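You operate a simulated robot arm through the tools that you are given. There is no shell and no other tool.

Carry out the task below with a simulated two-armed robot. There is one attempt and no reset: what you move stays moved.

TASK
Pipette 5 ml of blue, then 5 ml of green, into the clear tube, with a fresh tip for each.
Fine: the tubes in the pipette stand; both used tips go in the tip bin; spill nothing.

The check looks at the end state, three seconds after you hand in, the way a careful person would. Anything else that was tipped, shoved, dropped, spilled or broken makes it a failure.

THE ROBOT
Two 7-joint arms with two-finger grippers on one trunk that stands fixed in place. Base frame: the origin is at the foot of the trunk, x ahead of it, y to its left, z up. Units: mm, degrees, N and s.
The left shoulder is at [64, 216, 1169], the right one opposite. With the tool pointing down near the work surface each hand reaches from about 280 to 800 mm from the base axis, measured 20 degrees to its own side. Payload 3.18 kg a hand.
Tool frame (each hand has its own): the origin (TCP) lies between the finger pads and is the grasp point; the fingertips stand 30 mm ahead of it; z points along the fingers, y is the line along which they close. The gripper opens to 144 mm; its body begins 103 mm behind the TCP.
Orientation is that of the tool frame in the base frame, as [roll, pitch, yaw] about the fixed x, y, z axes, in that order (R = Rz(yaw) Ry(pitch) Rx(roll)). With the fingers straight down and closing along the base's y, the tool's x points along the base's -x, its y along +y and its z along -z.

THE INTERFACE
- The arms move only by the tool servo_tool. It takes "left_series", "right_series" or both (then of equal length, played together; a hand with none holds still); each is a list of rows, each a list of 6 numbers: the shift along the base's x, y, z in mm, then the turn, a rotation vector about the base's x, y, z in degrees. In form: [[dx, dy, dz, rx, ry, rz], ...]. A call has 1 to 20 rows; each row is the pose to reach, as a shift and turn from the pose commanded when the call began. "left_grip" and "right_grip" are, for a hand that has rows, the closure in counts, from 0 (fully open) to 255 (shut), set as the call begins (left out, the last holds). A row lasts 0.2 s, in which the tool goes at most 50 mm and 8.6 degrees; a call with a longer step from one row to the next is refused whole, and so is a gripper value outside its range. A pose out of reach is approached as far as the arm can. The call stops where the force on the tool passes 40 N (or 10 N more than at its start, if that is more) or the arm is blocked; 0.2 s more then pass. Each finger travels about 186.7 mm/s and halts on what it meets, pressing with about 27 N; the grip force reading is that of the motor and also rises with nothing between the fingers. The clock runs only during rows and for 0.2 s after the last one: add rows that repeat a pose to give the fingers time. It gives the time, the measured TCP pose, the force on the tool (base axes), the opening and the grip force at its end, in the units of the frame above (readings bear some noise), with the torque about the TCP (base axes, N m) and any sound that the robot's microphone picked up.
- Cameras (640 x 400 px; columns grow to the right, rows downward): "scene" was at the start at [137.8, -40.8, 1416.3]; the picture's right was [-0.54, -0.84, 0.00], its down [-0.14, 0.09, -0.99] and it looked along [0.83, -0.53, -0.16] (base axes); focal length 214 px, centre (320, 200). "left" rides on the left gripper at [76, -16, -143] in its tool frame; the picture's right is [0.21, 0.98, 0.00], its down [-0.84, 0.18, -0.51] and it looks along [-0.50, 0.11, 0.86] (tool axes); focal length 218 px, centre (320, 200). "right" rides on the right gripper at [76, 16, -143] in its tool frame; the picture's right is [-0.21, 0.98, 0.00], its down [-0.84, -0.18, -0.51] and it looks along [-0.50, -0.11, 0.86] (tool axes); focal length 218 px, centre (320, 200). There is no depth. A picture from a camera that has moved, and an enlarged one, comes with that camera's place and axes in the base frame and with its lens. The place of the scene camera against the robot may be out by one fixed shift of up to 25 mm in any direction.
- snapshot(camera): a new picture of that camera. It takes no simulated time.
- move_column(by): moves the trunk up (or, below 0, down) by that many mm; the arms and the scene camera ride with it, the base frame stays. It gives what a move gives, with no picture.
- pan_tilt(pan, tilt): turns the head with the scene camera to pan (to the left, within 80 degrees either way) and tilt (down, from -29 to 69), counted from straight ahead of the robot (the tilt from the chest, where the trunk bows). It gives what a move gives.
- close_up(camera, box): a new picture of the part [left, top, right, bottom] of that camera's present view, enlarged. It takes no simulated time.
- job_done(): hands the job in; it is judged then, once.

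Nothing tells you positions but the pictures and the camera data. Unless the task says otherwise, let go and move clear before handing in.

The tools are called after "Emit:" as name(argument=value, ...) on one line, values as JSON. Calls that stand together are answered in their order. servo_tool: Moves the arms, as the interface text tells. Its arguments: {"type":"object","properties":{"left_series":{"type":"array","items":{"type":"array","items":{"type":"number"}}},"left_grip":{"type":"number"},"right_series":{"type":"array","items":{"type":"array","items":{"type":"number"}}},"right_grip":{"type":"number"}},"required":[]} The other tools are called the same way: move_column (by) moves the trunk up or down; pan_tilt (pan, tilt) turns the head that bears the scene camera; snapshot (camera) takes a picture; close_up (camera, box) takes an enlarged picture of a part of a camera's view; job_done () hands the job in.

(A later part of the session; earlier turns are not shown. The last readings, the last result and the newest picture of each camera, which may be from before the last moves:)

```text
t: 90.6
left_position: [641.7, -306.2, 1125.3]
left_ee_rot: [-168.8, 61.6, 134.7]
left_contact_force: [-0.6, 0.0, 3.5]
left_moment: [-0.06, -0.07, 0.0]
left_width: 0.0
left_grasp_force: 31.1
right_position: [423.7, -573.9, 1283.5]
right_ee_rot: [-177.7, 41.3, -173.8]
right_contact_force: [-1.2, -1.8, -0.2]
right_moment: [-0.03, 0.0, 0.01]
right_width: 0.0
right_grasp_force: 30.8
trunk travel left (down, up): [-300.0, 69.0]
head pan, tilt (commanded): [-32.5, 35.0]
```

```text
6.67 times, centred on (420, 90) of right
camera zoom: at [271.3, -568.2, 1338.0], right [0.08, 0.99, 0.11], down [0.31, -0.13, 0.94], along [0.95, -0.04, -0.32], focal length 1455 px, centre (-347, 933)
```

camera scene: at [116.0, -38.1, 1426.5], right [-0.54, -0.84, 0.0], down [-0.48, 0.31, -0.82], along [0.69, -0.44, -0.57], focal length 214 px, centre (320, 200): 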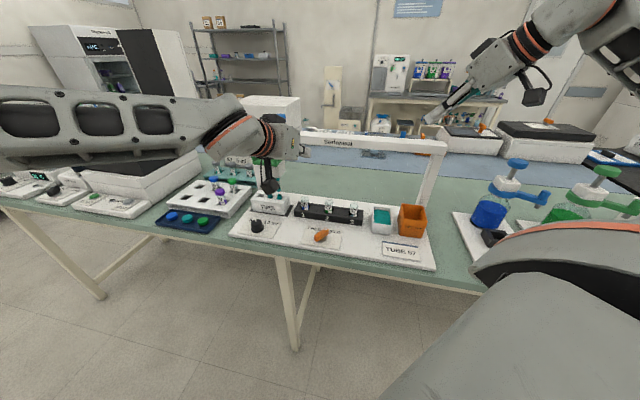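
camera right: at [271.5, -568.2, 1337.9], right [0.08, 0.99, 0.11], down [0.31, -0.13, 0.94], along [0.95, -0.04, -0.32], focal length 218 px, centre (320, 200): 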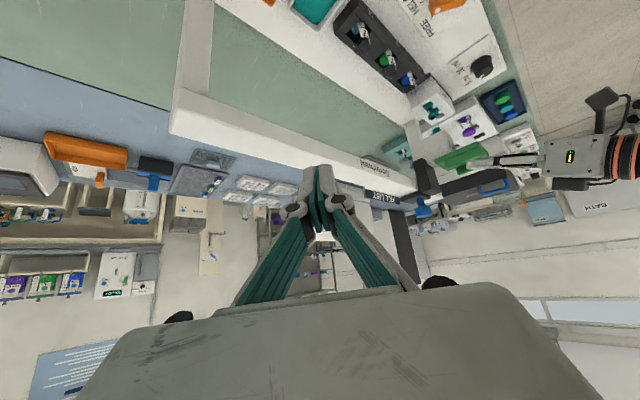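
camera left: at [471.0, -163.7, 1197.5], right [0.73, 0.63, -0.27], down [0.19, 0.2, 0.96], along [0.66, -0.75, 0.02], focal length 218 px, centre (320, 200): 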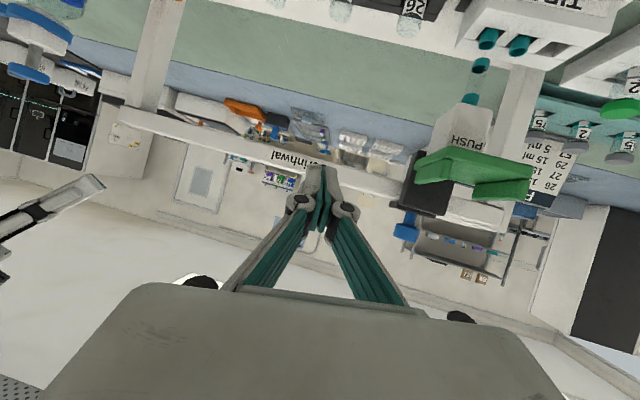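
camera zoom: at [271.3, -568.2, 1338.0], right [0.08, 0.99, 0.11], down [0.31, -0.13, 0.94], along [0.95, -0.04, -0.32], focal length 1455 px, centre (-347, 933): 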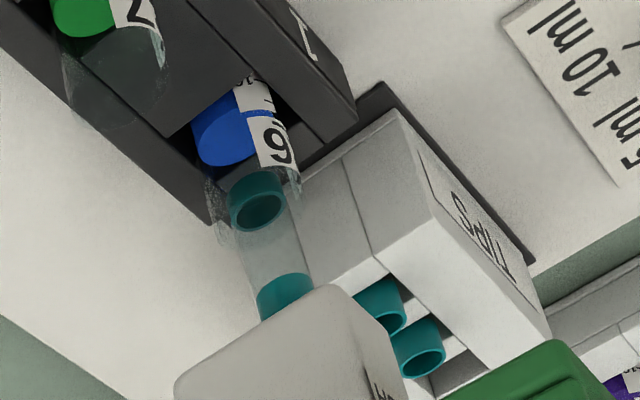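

The tip is well centred inside tube 26. I lower it further into the blue liquid.

Emit:
servo_tool(left_series=[[0, 0, -6, 0, 0, 0], [0, 0, -12, 0, 0, 0], [0, 0, -18, 0, 0, 0], [0, 0, -24, 0, 0, 0], [0, 0, -30, 0, 0, 0], [0, 0, -34, 0, 0, 0]])

Emit:
close_up(camera="scene", box=[290, 160, 350, 220])

Emit:
close_up(camera="left", box=[310, 0, 410, 90])

Emit:
close_up(camera="right", box=[390, 60, 450, 120])

```text
t: 92.0
left_position: [641.4, -306.7, 1089.3]
left_ee_rot: [-168.8, 61.6, 134.8]
left_contact_force: [0.2, 2.0, 5.4]
left_moment: [-0.01, -0.05, 0.03]
left_width: 0.3
left_grasp_force: 30.9
right_position: [422.8, -574.9, 1282.0]
right_ee_rot: [-177.7, 41.3, -173.9]
right_contact_force: [0.4, 0.5, -0.5]
right_moment: [0.02, 0.02, 0.05]
right_width: 0.0
right_grasp_force: 31.0
trunk travel left (down, up): [-300.0, 69.0]
head pan, tilt (commanded): [-32.5, 35.0]
```

```text
6.67 times, centred on (320, 190) of scene
camera zoom: at [115.3, -37.8, 1426.6], right [-0.54, -0.84, 0.0], down [-0.48, 0.31, -0.82], along [0.69, -0.44, -0.57], focal length 1430 px, centre (320, 267)
```

zoom: 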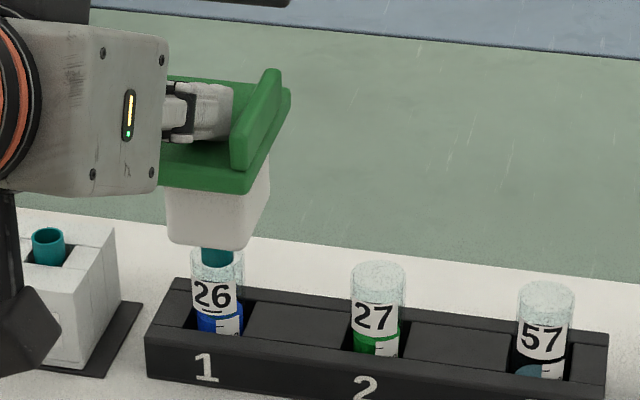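

```text
4.44 times, centred on (360, 45) of left
camera zoom: at [536.6, -184.3, 1089.7], right [0.73, 0.63, -0.27], down [0.19, 0.2, 0.96], along [0.66, -0.75, 0.03], focal length 970 px, centre (142, 889)
```

zoom: 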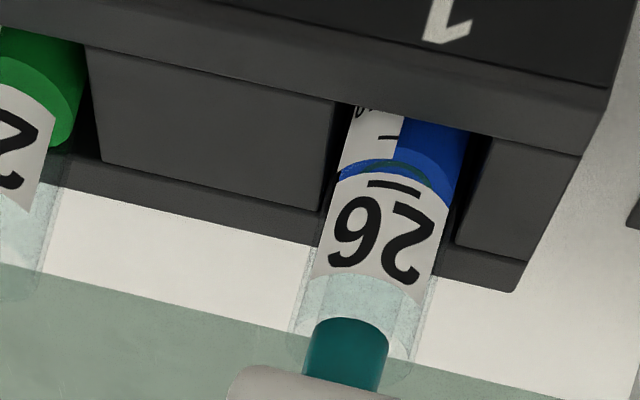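

```text
6.67 times, centred on (420, 90) of right
camera zoom: at [271.1, -568.0, 1338.1], right [0.08, 0.99, 0.11], down [0.31, -0.13, 0.94], along [0.95, -0.04, -0.32], focal length 1455 px, centre (-347, 933)
```

zoom: 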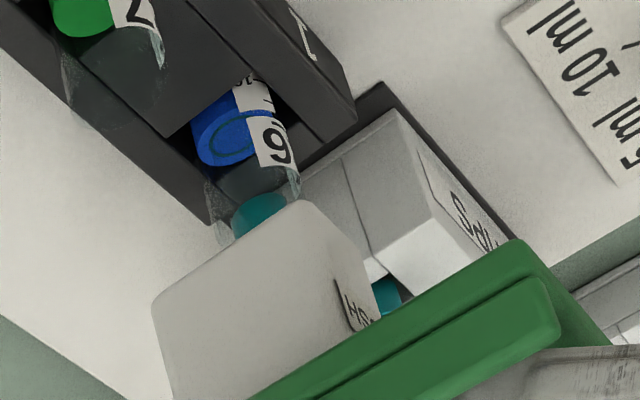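

The tip's lower ring is submerged in the blue. Now I need the right hand on the blue knob; let me locate the knob precisely.

Emit:
servo_tool(left_series=[[0, 0, -2, 0, 0, 0], [0, 0, -3, 0, 0, 0]])

Emit:
snapshot(camera="scene")

Emit:
snapshot(camera="right")

Emit:
close_up(camera="scene", box=[280, 100, 340, 160])

Emit:
close_up(camera="right", box=[340, 100, 460, 220])

```text
t: 92.6
left_position: [641.1, -307.2, 1086.2]
left_ee_rot: [-168.8, 61.6, 134.9]
left_contact_force: [1.0, -0.5, 5.8]
left_moment: [-0.05, -0.08, 0.03]
left_width: 0.1
left_grasp_force: 31.1
right_position: [422.8, -575.8, 1282.5]
right_ee_rot: [-177.7, 41.3, -173.8]
right_contact_force: [-0.4, -0.2, -0.5]
right_moment: [0.02, 0.0, 0.0]
right_width: 0.0
right_grasp_force: 30.5
trunk travel left (down, up): [-300.0, 69.0]
head pan, tilt (commanded): [-32.5, 35.0]
```

```text
taken
camera scene: at [115.5, -38.0, 1426.6], right [-0.54, -0.84, 0.0], down [-0.48, 0.31, -0.82], along [0.69, -0.44, -0.57], focal length 214 px, centre (320, 200)
```

scene: 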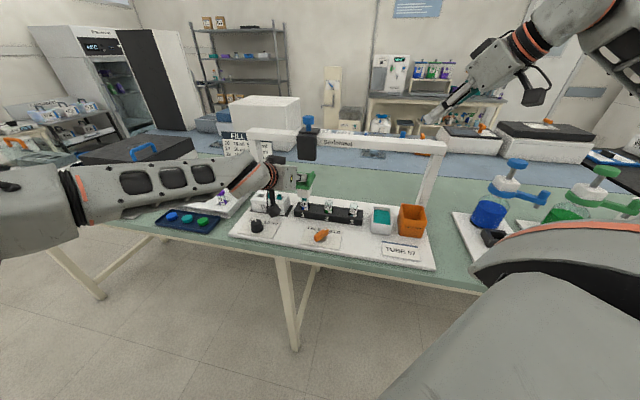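

```text
taken
camera right: at [271.3, -568.2, 1338.0], right [0.08, 0.99, 0.11], down [0.31, -0.13, 0.94], along [0.95, -0.04, -0.32], focal length 218 px, centre (320, 200)
```

right: 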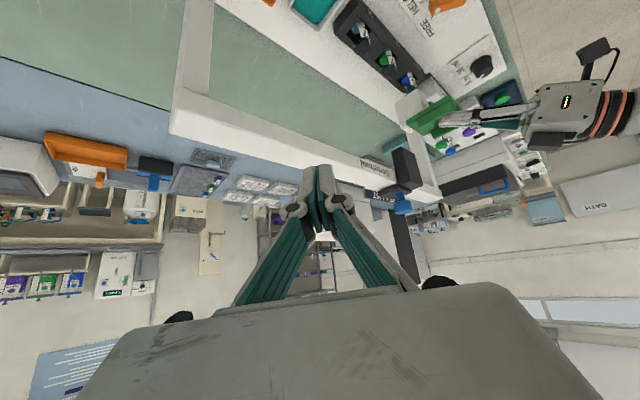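

```text
6.67 times, centred on (310, 130) of scene
camera zoom: at [115.5, -38.0, 1426.6], right [-0.54, -0.84, 0.0], down [-0.48, 0.31, -0.82], along [0.69, -0.44, -0.57], focal length 1430 px, centre (387, 667)
```

zoom: 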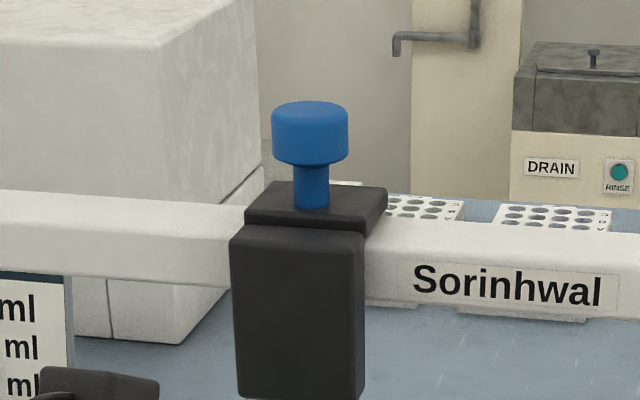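

```text
3.33 times, centred on (400, 160) of right
camera zoom: at [271.3, -568.2, 1338.0], right [0.08, 0.99, 0.11], down [0.31, -0.13, 0.94], along [0.95, -0.04, -0.32], focal length 728 px, centre (53, 333)
```

zoom: 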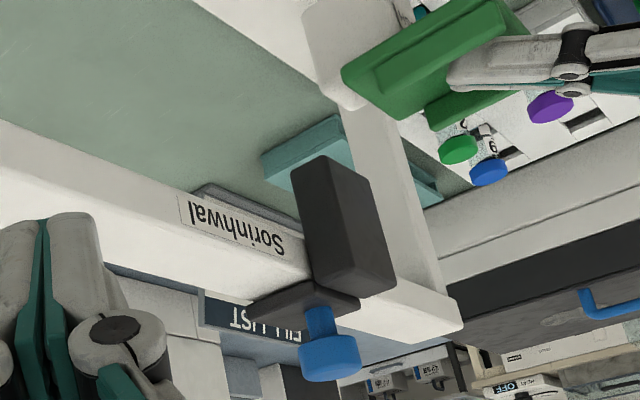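

The blue knob's top is at about (749,-408,1229). I bring the right hand over it, hovering first.

Emit:
servo_tool(right_series=[[35, 18, 10, 0, 0, 0], [70, 37, 10, 0, 0, 0], [105, 56, 10, 0, 0, 0], [140, 75, 10, 0, 0, 0], [175, 94, 10, 0, 0, 0], [210, 112, 10, 0, 0, 0], [245, 131, 10, 0, 0, 0], [280, 150, 10, 0, 0, 0], [280, 150, 10, 0, 0, 0]])

Emit:
snapshot(camera="scene")

Emit:
snapshot(camera="right")

```text
t: 94.6
left_position: [640.8, -308.7, 1086.6]
left_ee_rot: [-168.9, 61.6, 134.7]
left_contact_force: [-0.7, -0.9, 6.2]
left_moment: [-0.09, -0.1, -0.01]
left_width: 0.2
left_grasp_force: 31.3
right_position: [705.8, -427.2, 1292.0]
right_ee_rot: [-177.7, 41.4, -173.8]
right_contact_force: [-0.4, -0.3, -0.8]
right_moment: [-0.01, 0.01, 0.02]
right_width: 0.2
right_grasp_force: 30.7
trunk travel left (down, up): [-300.0, 69.0]
head pan, tilt (commanded): [-32.5, 35.0]
```

```text
taken
camera scene: at [115.1, -38.3, 1426.6], right [-0.54, -0.84, 0.0], down [-0.48, 0.31, -0.82], along [0.69, -0.44, -0.57], focal length 214 px, centre (320, 200)
```

scene: 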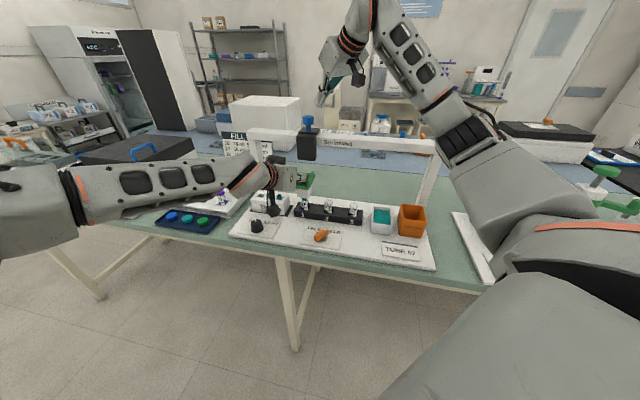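

```text
taken
camera right: at [552.7, -420.2, 1347.7], right [0.08, 0.99, 0.11], down [0.31, -0.13, 0.94], along [0.95, -0.04, -0.32], focal length 218 px, centre (320, 200)
```

right: 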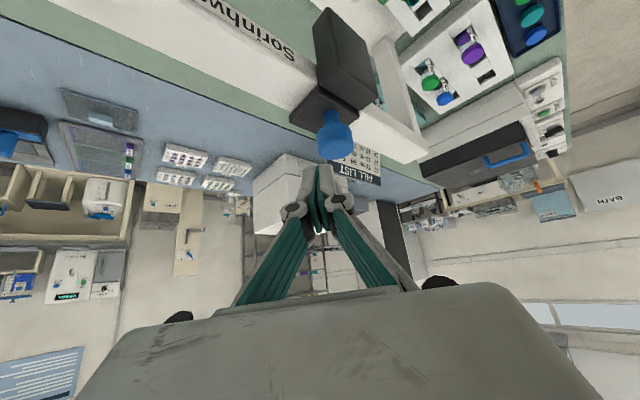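

Emit:
close_up(camera="right", box=[280, 90, 390, 200])

Emit:
close_up(camera="scene", box=[280, 70, 360, 160])

```text
3.64 times, centred on (335, 145) of right
camera zoom: at [552.7, -420.2, 1347.7], right [0.08, 0.99, 0.11], down [0.31, -0.13, 0.94], along [0.95, -0.04, -0.32], focal length 794 px, centre (266, 400)
```

zoom: 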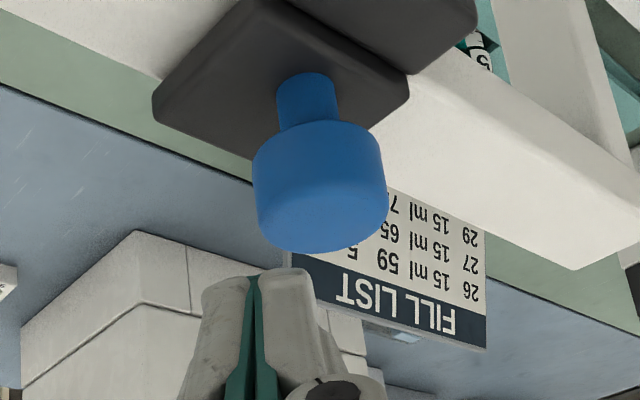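

```text
4.44 times, centred on (320, 115) of scene
camera zoom: at [115.1, -38.3, 1426.6], right [-0.54, -0.84, 0.0], down [-0.48, 0.31, -0.82], along [0.69, -0.44, -0.57], focal length 953 px, centre (320, 578)
```

zoom: 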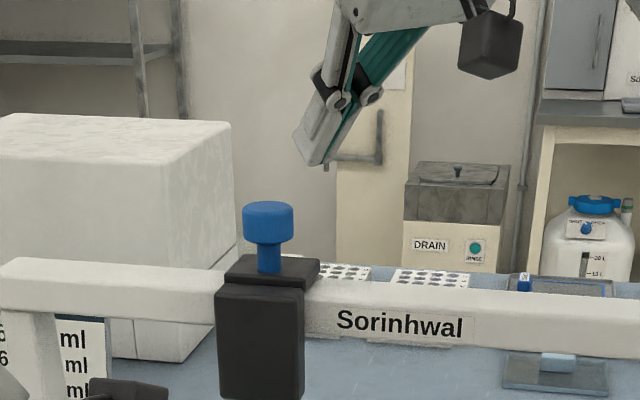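

Emit:
servo_tool(right_series=[[15, 10, 0, 0, 0, 0], [33, 20, 0, 0, 0, 0], [33, 20, -10, 0, 0, 0], [33, 20, -17, 0, 0, 0], [33, 20, -17, 0, 0, 0]])

Emit:
close_up(camera="right", box=[280, 90, 390, 200])

Emit:
close_up(camera="scene", box=[280, 70, 360, 160])

```text
t: 95.8
left_position: [642.5, -307.1, 1085.7]
left_ee_rot: [-168.8, 61.6, 134.9]
left_contact_force: [-0.7, -0.4, 5.5]
left_moment: [-0.04, -0.08, -0.03]
left_width: 0.0
left_grasp_force: 31.1
right_position: [736.7, -404.8, 1275.2]
right_ee_rot: [-177.8, 41.4, -173.8]
right_contact_force: [0.0, 0.1, 0.4]
right_moment: [-0.01, -0.01, 0.01]
right_width: 0.0
right_grasp_force: 30.8
trunk travel left (down, up): [-300.0, 69.0]
head pan, tilt (commanded): [-32.5, 35.0]
```

```text
3.64 times, centred on (335, 145) of right
camera zoom: at [585.0, -398.2, 1331.3], right [0.08, 0.99, 0.11], down [0.31, -0.13, 0.94], along [0.95, -0.04, -0.32], focal length 794 px, centre (266, 400)
```

zoom: 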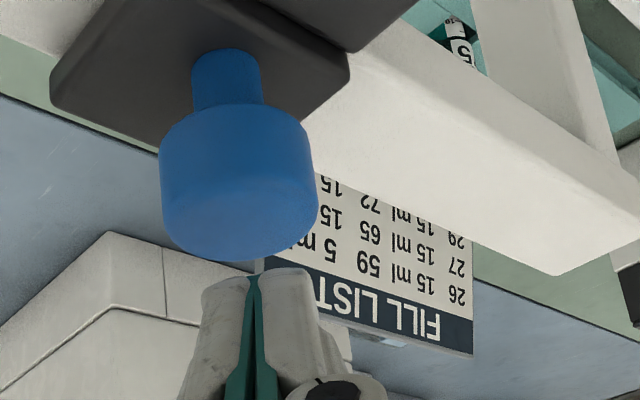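

```text
4.44 times, centred on (320, 115) of scene
camera zoom: at [115.4, -38.0, 1426.6], right [-0.54, -0.84, 0.0], down [-0.48, 0.31, -0.82], along [0.69, -0.44, -0.57], focal length 953 px, centre (320, 578)
```

zoom: 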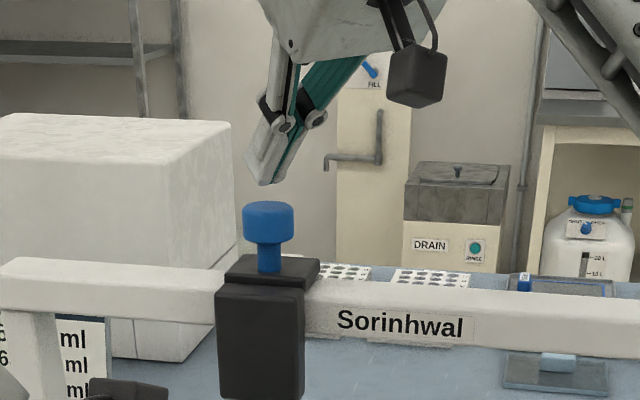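

Emit:
servo_tool(right_series=[[1, -2, -4, 0, 0, 0], [2, -4, -8, 0, 0, 0], [2, -4, -12, 0, 0, 0], [2, -4, -16, 0, 0, 0], [2, -4, -20, 0, 0, 0]])

Emit:
close_up(camera="right", box=[280, 90, 390, 200])

Emit:
close_up(camera="scene", box=[280, 70, 360, 160])

```text
t: 97.0
left_position: [642.1, -308.7, 1086.7]
left_ee_rot: [-168.9, 61.7, 134.7]
left_contact_force: [1.3, -2.6, 5.4]
left_moment: [-0.09, -0.1, -0.04]
left_width: 0.2
left_grasp_force: 30.1
right_position: [738.9, -408.5, 1259.2]
right_ee_rot: [-177.5, 41.7, -173.8]
right_contact_force: [3.2, -3.1, 11.7]
right_moment: [-0.04, -0.23, 0.0]
right_width: 0.0
right_grasp_force: 31.3
trunk travel left (down, up): [-300.0, 69.0]
head pan, tilt (commanded): [-32.5, 35.0]
```

```text
3.64 times, centred on (335, 145) of right
camera zoom: at [586.3, -402.3, 1313.6], right [0.08, 0.99, 0.11], down [0.3, -0.13, 0.94], along [0.95, -0.04, -0.31], focal length 794 px, centre (266, 400)
```

zoom: 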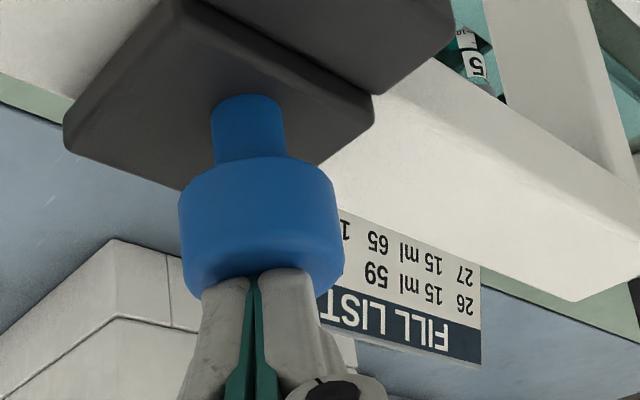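

```text
4.44 times, centred on (320, 115) of scene
camera zoom: at [114.9, -38.0, 1426.8], right [-0.54, -0.84, 0.0], down [-0.48, 0.31, -0.82], along [0.69, -0.44, -0.57], focal length 953 px, centre (320, 578)
```

zoom: 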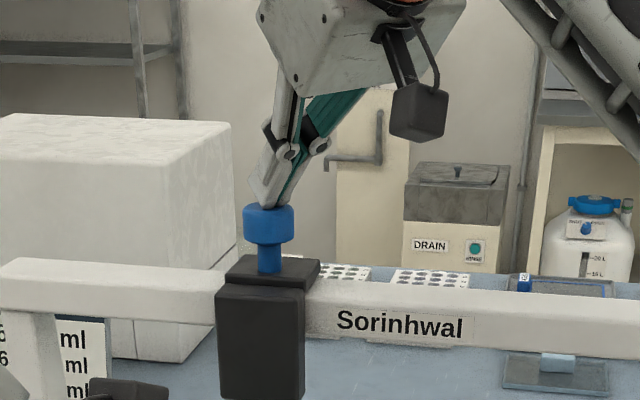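

Contact with the knob. I press it down progressively while the tip stays in the blue.

Emit:
servo_tool(right_series=[[0, 0, -3, 0, 0, 0], [0, 0, -6, 0, 0, 0], [0, 0, -9, 0, 0, 0], [0, 0, -12, 0, 0, 0], [0, 0, -15, 0, 0, 0]])

Emit:
close_up(camera="right", box=[280, 90, 390, 200])

Emit:
close_up(camera="scene", box=[270, 70, 370, 220])

Emit:
close_up(camera="left", box=[310, 0, 410, 90])

```text
t: 97.7
left_position: [642.2, -307.4, 1088.2]
left_ee_rot: [-168.6, 61.9, 134.9]
left_contact_force: [1.4, -0.1, 5.4]
left_moment: [-0.09, -0.07, 0.01]
left_width: 0.0
left_grasp_force: 30.9
right_position: [739.5, -410.1, 1259.3]
right_ee_rot: [-177.5, 42.5, -173.6]
right_contact_force: [-2.2, 2.3, 6.7]
right_moment: [0.09, 0.05, 0.04]
right_width: 0.0
right_grasp_force: 30.6
trunk travel left (down, up): [-300.0, 69.0]
head pan, tilt (commanded): [-32.5, 35.0]
stopped in row 3 (right hand): the force on the tool passed its limit at 42 N (the readings are from after the stop); the commanded pose is now the measured one
```

```text
3.64 times, centred on (335, 145) of right
camera zoom: at [585.8, -402.0, 1311.2], right [0.07, 0.99, 0.11], down [0.29, -0.12, 0.95], along [0.95, -0.04, -0.3], focal length 794 px, centre (266, 400)
```

zoom: 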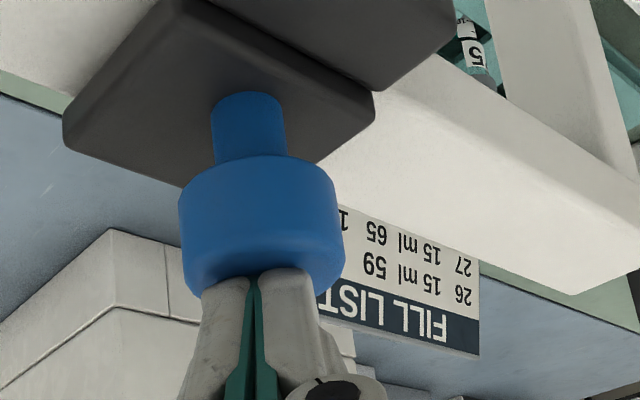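

```text
2.67 times, centred on (320, 145) of scene
camera zoom: at [114.6, -36.9, 1426.3], right [-0.54, -0.84, 0.0], down [-0.48, 0.31, -0.82], along [0.69, -0.44, -0.57], focal length 572 px, centre (320, 347)
```

zoom: 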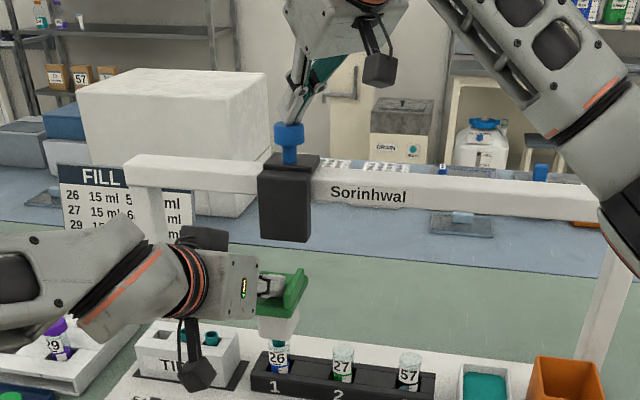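

```text
4.44 times, centred on (360, 45) of left
camera zoom: at [536.2, -183.8, 1087.7], right [0.73, 0.63, -0.27], down [0.19, 0.2, 0.96], along [0.66, -0.75, 0.03], focal length 970 px, centre (142, 889)
```

zoom: 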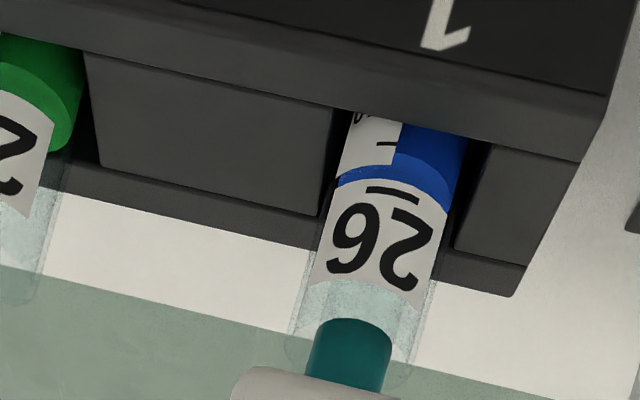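

The knob won't go down, so it must be a plunger that is pulled up to draw and pushed down to expel. I'll back the right hand off along its tool axis, open it, and grip the knob head.

Emit:
servo_tool(right_series=[[-5, 0, 12, 0, 0, 0], [-18, 0, 25, 0, 0, 0], [-30, 0, 35, 0, 0, 0], [-43, 0, 40, 0, 0, 0]])

Emit:
servo_tool(right_series=[[0, 0, 0, 0, 0, 0], [0, 0, 0, 0, 0, 0], [0, 0, 0, 0, 0, 0]], right_grip=135)

Emit:
close_up(camera="right", box=[250, 80, 400, 220])

Emit:
close_up(camera="scene", box=[270, 50, 370, 160])

```text
t: 98.7
left_position: [641.9, -307.7, 1085.6]
left_ee_rot: [-168.7, 61.7, 134.7]
left_contact_force: [0.9, -1.5, 5.8]
left_moment: [-0.1, -0.09, 0.01]
left_width: 0.0
left_grasp_force: 30.6
right_position: [695.4, -410.9, 1296.4]
right_ee_rot: [-177.4, 42.3, -173.7]
right_contact_force: [-0.8, 0.2, 0.3]
right_moment: [0.02, -0.01, 0.0]
right_width: 0.0
right_grasp_force: 30.6
trunk travel left (down, up): [-300.0, 69.0]
head pan, tilt (commanded): [-32.5, 35.0]
```

```text
t: 99.5
left_position: [642.2, -308.6, 1085.5]
left_ee_rot: [-168.7, 61.6, 134.8]
left_contact_force: [1.0, 0.3, 5.6]
left_moment: [-0.06, -0.06, 0.02]
left_width: 0.0
left_grasp_force: 30.6
right_position: [696.2, -410.9, 1296.6]
right_ee_rot: [-177.3, 42.3, -173.7]
right_contact_force: [1.0, -0.7, 0.2]
right_moment: [0.01, 0.0, 0.0]
right_width: 67.8
right_grasp_force: 0.0
trunk travel left (down, up): [-300.0, 69.0]
head pan, tilt (commanded): [-32.5, 35.0]
```

```text
2.86 times, centred on (325, 150) of right
camera zoom: at [542.3, -404.3, 1349.5], right [0.08, 0.99, 0.11], down [0.29, -0.13, 0.95], along [0.95, -0.04, -0.3], focal length 624 px, centre (306, 343)
```

zoom: 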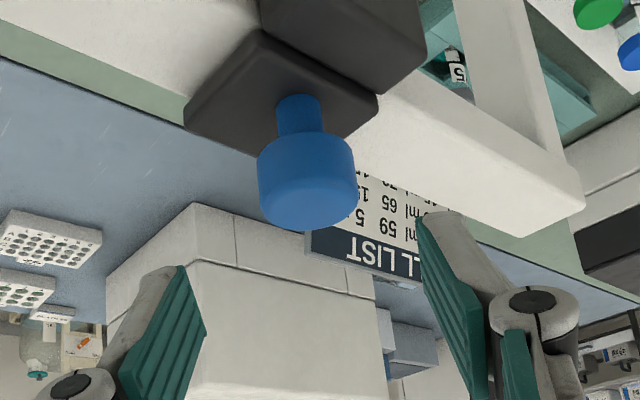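

```text
3.64 times, centred on (320, 105) of scene
camera zoom: at [115.4, -38.0, 1426.6], right [-0.54, -0.84, 0.0], down [-0.48, 0.31, -0.82], along [0.69, -0.44, -0.57], focal length 780 px, centre (320, 546)
```

zoom: 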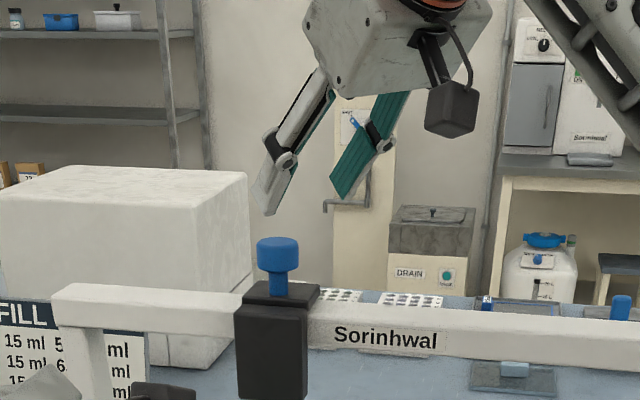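

Emit:
servo_tool(right_series=[[10, 1, -15, 0, 0, 0], [20, 2, -30, 0, 0, 0], [30, 2, -45, 0, 0, 0], [40, 3, -60, 0, 0, 0], [50, 3, -73, 0, 0, 0], [50, 3, -73, 0, 0, 0]])

Emit:
close_up(camera="right", box=[250, 80, 400, 220])

Emit:
close_up(camera="scene", box=[270, 70, 350, 150])

```text
t: 100.9
left_position: [640.8, -309.3, 1086.6]
left_ee_rot: [-168.8, 61.6, 134.9]
left_contact_force: [-0.6, -0.1, 5.5]
left_moment: [-0.07, -0.06, -0.05]
left_width: 0.0
left_grasp_force: 30.7
right_position: [747.6, -406.1, 1224.1]
right_ee_rot: [-177.4, 42.3, -173.7]
right_contact_force: [0.3, -0.1, 0.1]
right_moment: [-0.03, -0.03, 0.01]
right_width: 68.0
right_grasp_force: 0.1
trunk travel left (down, up): [-300.0, 69.0]
head pan, tilt (commanded): [-32.5, 35.0]
```

```text
2.86 times, centred on (325, 150) of right
camera zoom: at [594.4, -400.0, 1276.2], right [0.08, 0.99, 0.11], down [0.29, -0.12, 0.95], along [0.95, -0.04, -0.3], focal length 624 px, centre (306, 343)
```

zoom: 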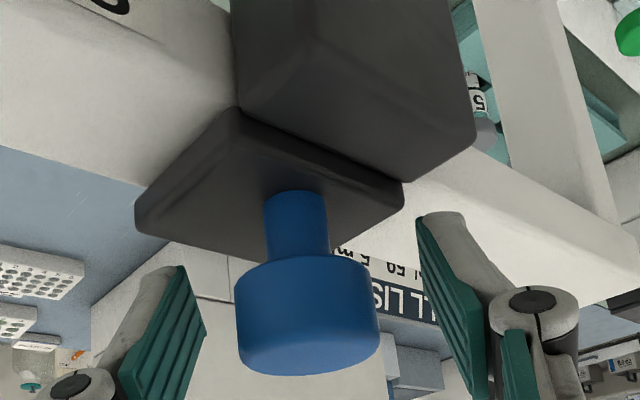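

```text
5.00 times, centred on (310, 110) of scene
camera zoom: at [115.3, -38.0, 1426.6], right [-0.54, -0.84, 0.0], down [-0.48, 0.31, -0.82], along [0.69, -0.44, -0.57], focal length 1072 px, centre (370, 650)
```

zoom: 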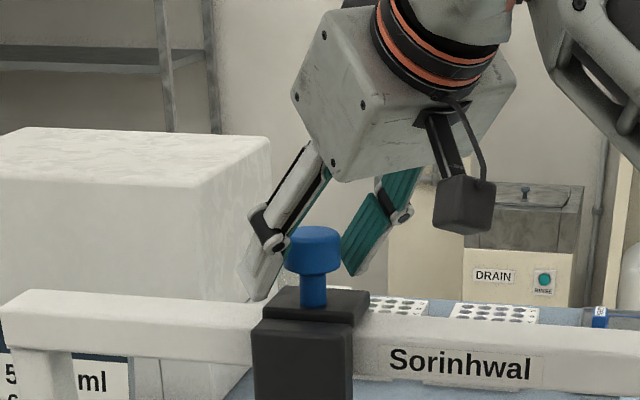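

Emit:
servo_tool(right_series=[[0, 0, 0, 0, 0, 0], [0, 0, 0, 0, 0, 0], [0, 0, 0, 0, 0, 0], [0, 0, 0, 0, 0, 0]], right_grip=255)

Emit:
close_up(camera="right", box=[250, 80, 400, 220])

Emit:
close_up(camera="scene", box=[270, 70, 350, 150])

```text
t: 101.9
left_position: [641.1, -308.8, 1087.2]
left_ee_rot: [-168.7, 61.7, 134.8]
left_contact_force: [-0.1, -0.5, 5.9]
left_moment: [-0.05, -0.07, -0.03]
left_width: 0.0
left_grasp_force: 30.8
right_position: [747.2, -406.7, 1223.0]
right_ee_rot: [-177.3, 42.3, -173.7]
right_contact_force: [1.6, 1.3, -0.4]
right_moment: [0.04, -0.1, -0.05]
right_width: 36.2
right_grasp_force: 44.8
trunk travel left (down, up): [-300.0, 69.0]
head pan, tilt (commanded): [-32.5, 35.0]
```

```text
2.86 times, centred on (325, 150) of right
camera zoom: at [594.3, -400.0, 1276.4], right [0.08, 0.99, 0.11], down [0.29, -0.12, 0.95], along [0.95, -0.04, -0.3], focal length 624 px, centre (306, 343)
```

zoom: 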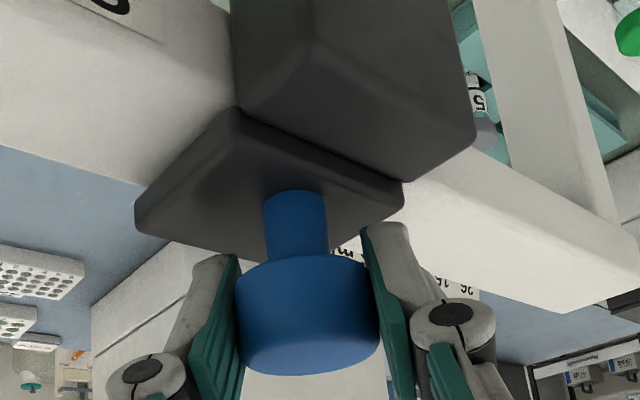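

```text
5.00 times, centred on (310, 110) of scene
camera zoom: at [115.5, -37.9, 1426.6], right [-0.54, -0.84, 0.0], down [-0.48, 0.31, -0.82], along [0.69, -0.44, -0.57], focal length 1072 px, centre (370, 650)
```

zoom: 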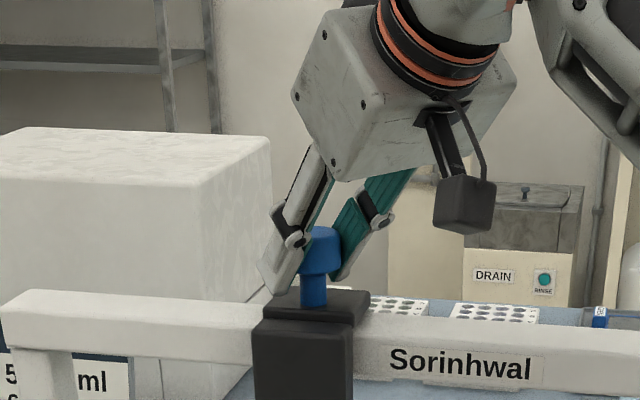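

Knob gripped (36 mm). I pull it up gently and watch the force.

Emit:
servo_tool(right_series=[[0, 0, 3, 0, 0, 0], [0, 0, 6, 0, 0, 0], [0, 0, 9, 0, 0, 0]])

Emit:
close_up(camera="scene", box=[270, 70, 350, 150])

Emit:
close_up(camera="left", box=[310, 0, 410, 90])

```text
t: 102.7
left_position: [643.5, -308.4, 1084.3]
left_ee_rot: [-168.7, 61.6, 134.9]
left_contact_force: [-1.9, 1.9, 5.5]
left_moment: [-0.04, -0.05, 0.02]
left_width: 0.3
left_grasp_force: 30.5
right_position: [749.1, -405.9, 1223.7]
right_ee_rot: [-177.8, 41.3, -173.9]
right_contact_force: [-11.0, 6.1, -37.3]
right_moment: [-0.14, 0.17, -0.16]
right_width: 36.5
right_grasp_force: 44.9
trunk travel left (down, up): [-300.0, 69.0]
head pan, tilt (commanded): [-32.5, 35.0]
```

```text
5.00 times, centred on (310, 110) of scene
camera zoom: at [117.5, -38.8, 1425.9], right [-0.54, -0.84, 0.0], down [-0.48, 0.31, -0.82], along [0.69, -0.44, -0.57], focal length 1072 px, centre (370, 650)
```

zoom: 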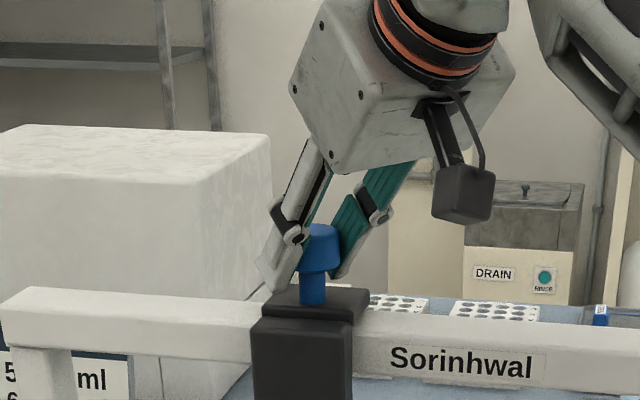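

```text
4.44 times, centred on (360, 45) of left
camera zoom: at [538.0, -185.0, 1085.0], right [0.73, 0.63, -0.28], down [0.19, 0.2, 0.96], along [0.66, -0.75, 0.02], focal length 970 px, centre (142, 889)
```

zoom: 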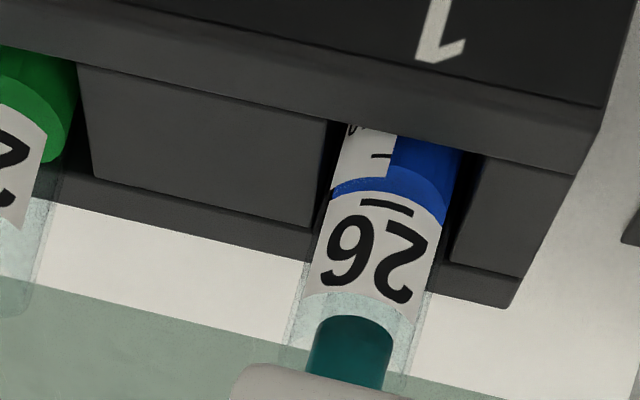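

The knob moves neither down nor up at ~40 N, so it is likely just the fixed handle for sliding the carriage; the drawing is probably done by the PUSH stroke itself. I relax the pull (keeping the grip) and lift the head to check the tip.

Emit:
servo_tool(right_series=[[0, 0, -5, 0, 0, 0], [0, 0, -9, 0, 0, 0], [0, 0, -9, 0, 0, 0]])

Emit:
servo_tool(left_series=[[0, 0, 8, 0, 0, 0], [0, 0, 16, 0, 0, 0], [0, 0, 24, 0, 0, 0], [0, 0, 30, 0, 0, 0]])

Emit:
close_up(camera="left", box=[310, 0, 410, 90])

Emit:
close_up(camera="scene", box=[290, 160, 350, 220])

```text
t: 103.5
left_position: [642.3, -308.1, 1087.6]
left_ee_rot: [-168.7, 61.6, 134.8]
left_contact_force: [2.2, -1.9, 5.8]
left_moment: [-0.12, -0.14, -0.03]
left_width: 0.0
left_grasp_force: 30.5
right_position: [749.3, -405.3, 1224.0]
right_ee_rot: [-177.4, 42.4, -173.7]
right_contact_force: [-6.0, 6.3, -13.1]
right_moment: [0.12, 0.91, -0.02]
right_width: 36.2
right_grasp_force: 45.0
trunk travel left (down, up): [-300.0, 69.0]
head pan, tilt (commanded): [-32.5, 35.0]
```

```text
t: 104.5
left_position: [642.0, -308.3, 1115.8]
left_ee_rot: [-168.7, 61.6, 134.8]
left_contact_force: [-1.3, -0.5, 4.2]
left_moment: [-0.06, -0.03, -0.01]
left_width: 0.1
left_grasp_force: 30.8
right_position: [748.6, -406.4, 1224.0]
right_ee_rot: [-177.3, 42.3, -173.7]
right_contact_force: [-3.9, 4.3, -7.8]
right_moment: [0.09, 0.1, -0.01]
right_width: 36.2
right_grasp_force: 45.0
trunk travel left (down, up): [-300.0, 69.0]
head pan, tilt (commanded): [-32.5, 35.0]
```

```text
4.44 times, centred on (360, 45) of left
camera zoom: at [536.4, -184.3, 1116.7], right [0.73, 0.63, -0.27], down [0.19, 0.2, 0.96], along [0.66, -0.75, 0.02], focal length 970 px, centre (142, 889)
```

zoom: 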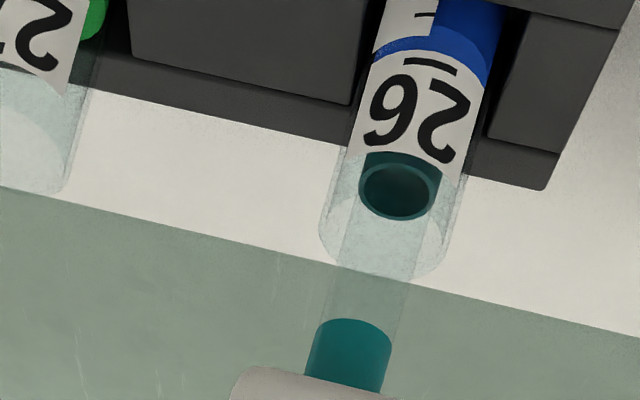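

```text
6.67 times, centred on (320, 190) of scene
camera zoom: at [115.7, -37.8, 1426.6], right [-0.54, -0.84, 0.0], down [-0.48, 0.31, -0.82], along [0.69, -0.44, -0.57], focal length 1430 px, centre (320, 267)
```

zoom: 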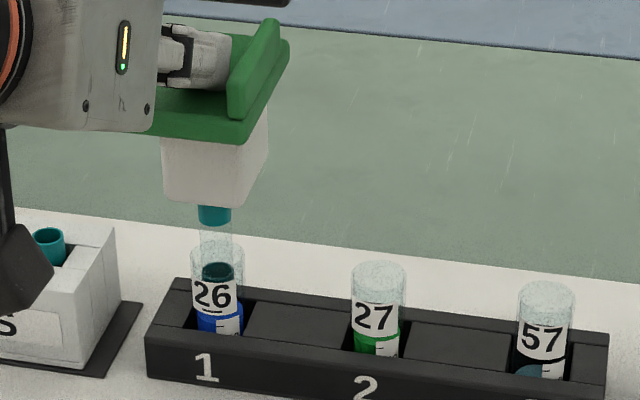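

The tip is still empty. Next test: push the pad through its full stroke (it stopped short of the end before) with the tip in the blue, then release.

Emit:
servo_tool(left_series=[[0, 0, -10, 0, 0, 0], [0, 0, -20, 0, 0, 0], [0, 0, -28, 0, 0, 0], [0, 0, -33, 0, 0, 0], [0, 0, -36, 0, 0, 0], [0, 0, -39, 0, 0, 0], [0, 0, -42, 0, 0, 0]])

Emit:
close_up(camera="left", box=[310, 0, 410, 90])

Emit:
close_up(camera="scene", box=[270, 90, 370, 220])

```text
t: 106.1
left_position: [643.0, -309.4, 1075.7]
left_ee_rot: [-168.7, 61.7, 134.7]
left_contact_force: [1.2, -0.7, 7.3]
left_moment: [-0.12, -0.14, -0.03]
left_width: 0.0
left_grasp_force: 30.9
right_position: [747.6, -408.0, 1223.9]
right_ee_rot: [-177.4, 42.3, -173.7]
right_contact_force: [-1.2, 1.5, -0.7]
right_moment: [0.08, 0.03, -0.05]
right_width: 36.2
right_grasp_force: 44.7
trunk travel left (down, up): [-300.0, 69.0]
head pan, tilt (commanded): [-32.5, 35.0]
```

```text
4.44 times, centred on (360, 45) of left
camera zoom: at [536.5, -184.8, 1074.9], right [0.73, 0.63, -0.27], down [0.19, 0.2, 0.96], along [0.66, -0.75, 0.03], focal length 970 px, centre (142, 889)
```

zoom: 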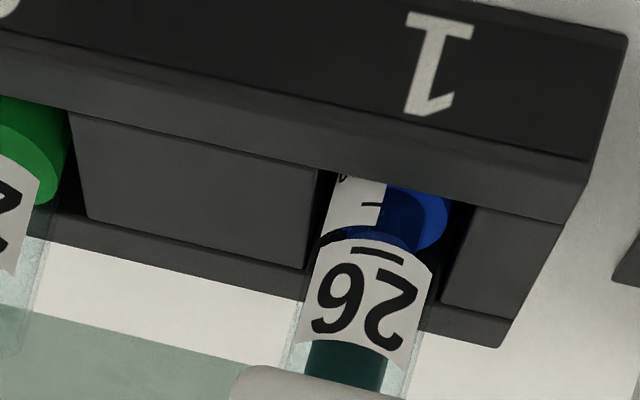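

```text
3.08 times, centred on (320, 155) of scene
camera zoom: at [115.5, -38.0, 1426.6], right [-0.54, -0.84, 0.0], down [-0.48, 0.31, -0.82], along [0.69, -0.44, -0.57], focal length 660 px, centre (320, 338)
```

zoom: 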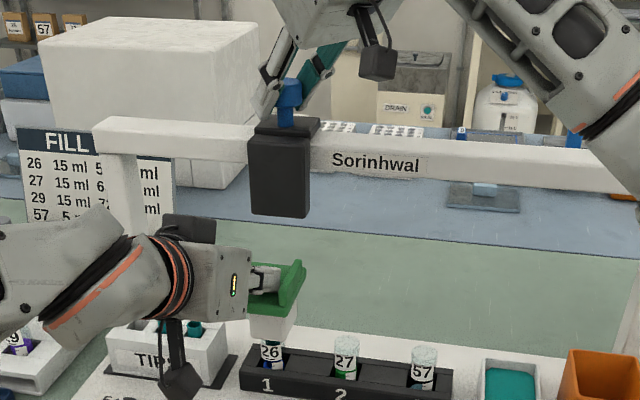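

Emit:
close_up(camera="left", box=[350, 30, 390, 70])

Emit:
close_up(camera="scene", box=[300, 190, 330, 220])

Emit:
close_up(camera="right", box=[250, 0, 400, 120])

```text
10.00 times, centred on (370, 50) of left
camera zoom: at [536.5, -184.8, 1074.9], right [0.73, 0.63, -0.27], down [0.19, 0.2, 0.96], along [0.66, -0.75, 0.03], focal length 2183 px, centre (-180, 1700)
```

zoom: 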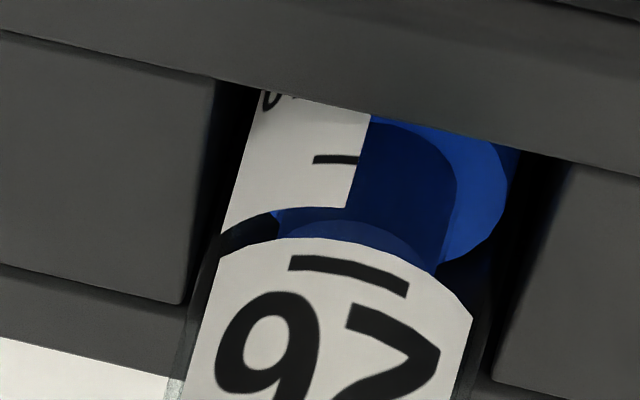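

```text
13.33 times, centred on (315, 205) of scene
camera zoom: at [115.5, -38.0, 1426.6], right [-0.54, -0.84, 0.0], down [-0.48, 0.31, -0.82], along [0.69, -0.44, -0.57], focal length 2860 px, centre (387, 133)
```

zoom: 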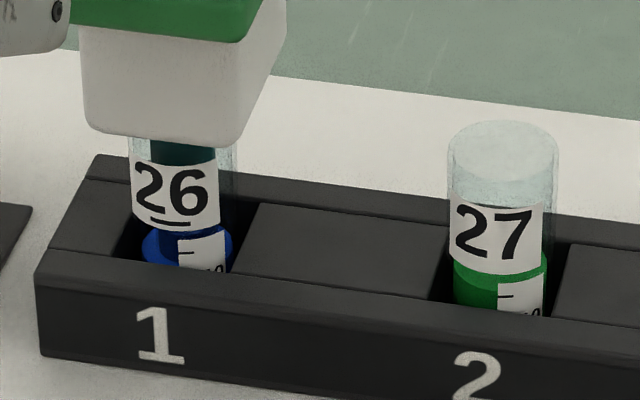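

```text
3.33 times, centred on (325, 60) of right
camera zoom: at [594.4, -400.0, 1277.1], right [0.08, 0.99, 0.11], down [0.29, -0.12, 0.95], along [0.95, -0.04, -0.3], focal length 728 px, centre (303, 667)
```

zoom: 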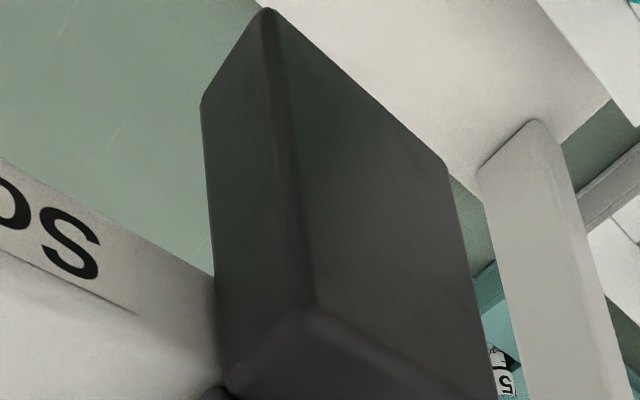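

The blue has been drawn: the tip is filled and the level in tube 26 dropped, so the deep push does the drawing. I raise the head fully and check.

Emit:
servo_tool(left_series=[[0, 0, 8, 0, 0, 0], [0, 0, 16, 0, 0, 0], [0, 0, 24, 0, 0, 0], [0, 0, 32, 0, 0, 0], [0, 0, 40, 0, 0, 0], [0, 0, 48, 0, 0, 0], [0, 0, 56, 0, 0, 0], [0, 0, 64, 0, 0, 0], [0, 0, 72, 0, 0, 0], [0, 0, 80, 0, 0, 0]])

Emit:
close_up(camera="left", box=[310, 0, 430, 110])

Emit:
close_up(camera="scene", box=[290, 160, 350, 220])

```text
t: 108.3
left_position: [644.4, -302.8, 1143.3]
left_ee_rot: [-168.6, 60.9, 135.3]
left_contact_force: [-1.4, 0.0, 2.7]
left_moment: [-0.06, 0.02, -0.04]
left_width: 0.1
left_grasp_force: 30.5
right_position: [747.1, -405.9, 1224.0]
right_ee_rot: [-177.3, 42.3, -173.7]
right_contact_force: [4.4, -2.0, 4.9]
right_moment: [0.06, -0.11, -0.01]
right_width: 36.3
right_grasp_force: 44.4
trunk travel left (down, up): [-300.0, 69.0]
head pan, tilt (commanded): [-32.5, 35.0]
```

```text
3.64 times, centred on (370, 55) of left
camera zoom: at [539.4, -180.4, 1145.7], right [0.72, 0.64, -0.28], down [0.2, 0.19, 0.96], along [0.66, -0.75, 0.01], focal length 794 px, centre (138, 727)
```

zoom: 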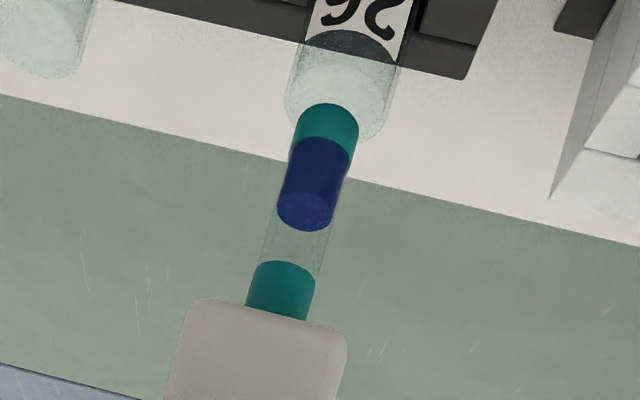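

```text
6.67 times, centred on (320, 190) of scene
camera zoom: at [115.4, -38.1, 1426.6], right [-0.54, -0.84, 0.0], down [-0.48, 0.31, -0.82], along [0.69, -0.44, -0.57], focal length 1430 px, centre (320, 267)
```

zoom: 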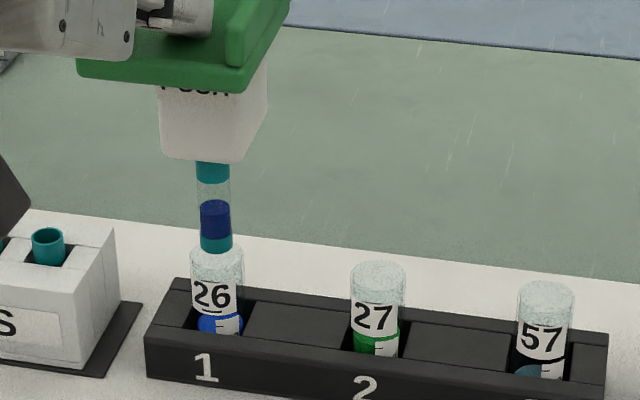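

The tip holds the blue and hangs intact. I lift the left hand clear, then slide the carriage with the right hand on the knob, 180 mm along the beam to tube 57.

Emit:
servo_tool(left_series=[[0, 0, 12, 0, 0, 0], [0, 0, 25, 0, 0, 0], [0, 0, 40, 0, 0, 0], [-10, 10, 50, 0, 0, 0], [-25, 25, 55, 0, 0, 0]])

Emit:
close_up(camera="scene", box=[270, 90, 370, 220])

Emit:
snapshot(camera="scene")

```text
t: 109.5
left_position: [617.1, -282.5, 1208.8]
left_ee_rot: [-168.7, 61.7, 134.8]
left_contact_force: [0.0, 1.1, -1.2]
left_moment: [-0.04, -0.01, -0.08]
left_width: 0.0
left_grasp_force: 30.6
right_position: [748.1, -406.8, 1223.5]
right_ee_rot: [-177.3, 42.3, -173.7]
right_contact_force: [1.5, -3.3, 8.3]
right_moment: [-0.06, -0.2, -0.34]
right_width: 36.4
right_grasp_force: 44.2
trunk travel left (down, up): [-300.0, 69.0]
head pan, tilt (commanded): [-32.5, 35.0]
```

```text
3.08 times, centred on (320, 155) of scene
camera zoom: at [116.7, -36.6, 1426.4], right [-0.54, -0.84, 0.0], down [-0.48, 0.31, -0.82], along [0.69, -0.44, -0.57], focal length 660 px, centre (320, 338)
```

zoom: 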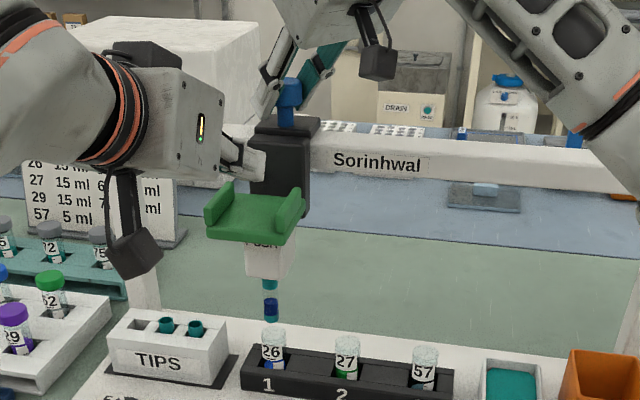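

```text
taken
camera scene: at [116.7, -36.6, 1426.4], right [-0.54, -0.84, 0.0], down [-0.48, 0.31, -0.82], along [0.69, -0.44, -0.57], focal length 214 px, centre (320, 200)
```

scene: 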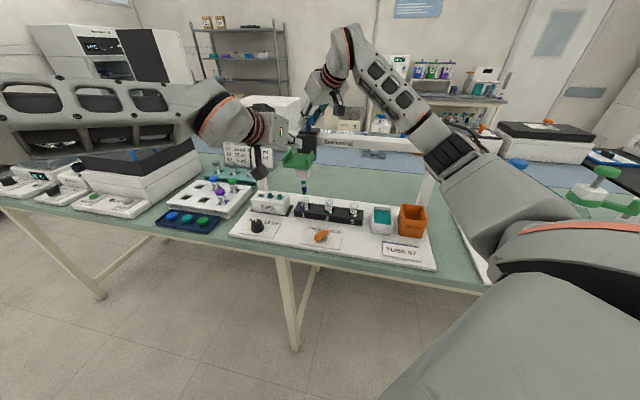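

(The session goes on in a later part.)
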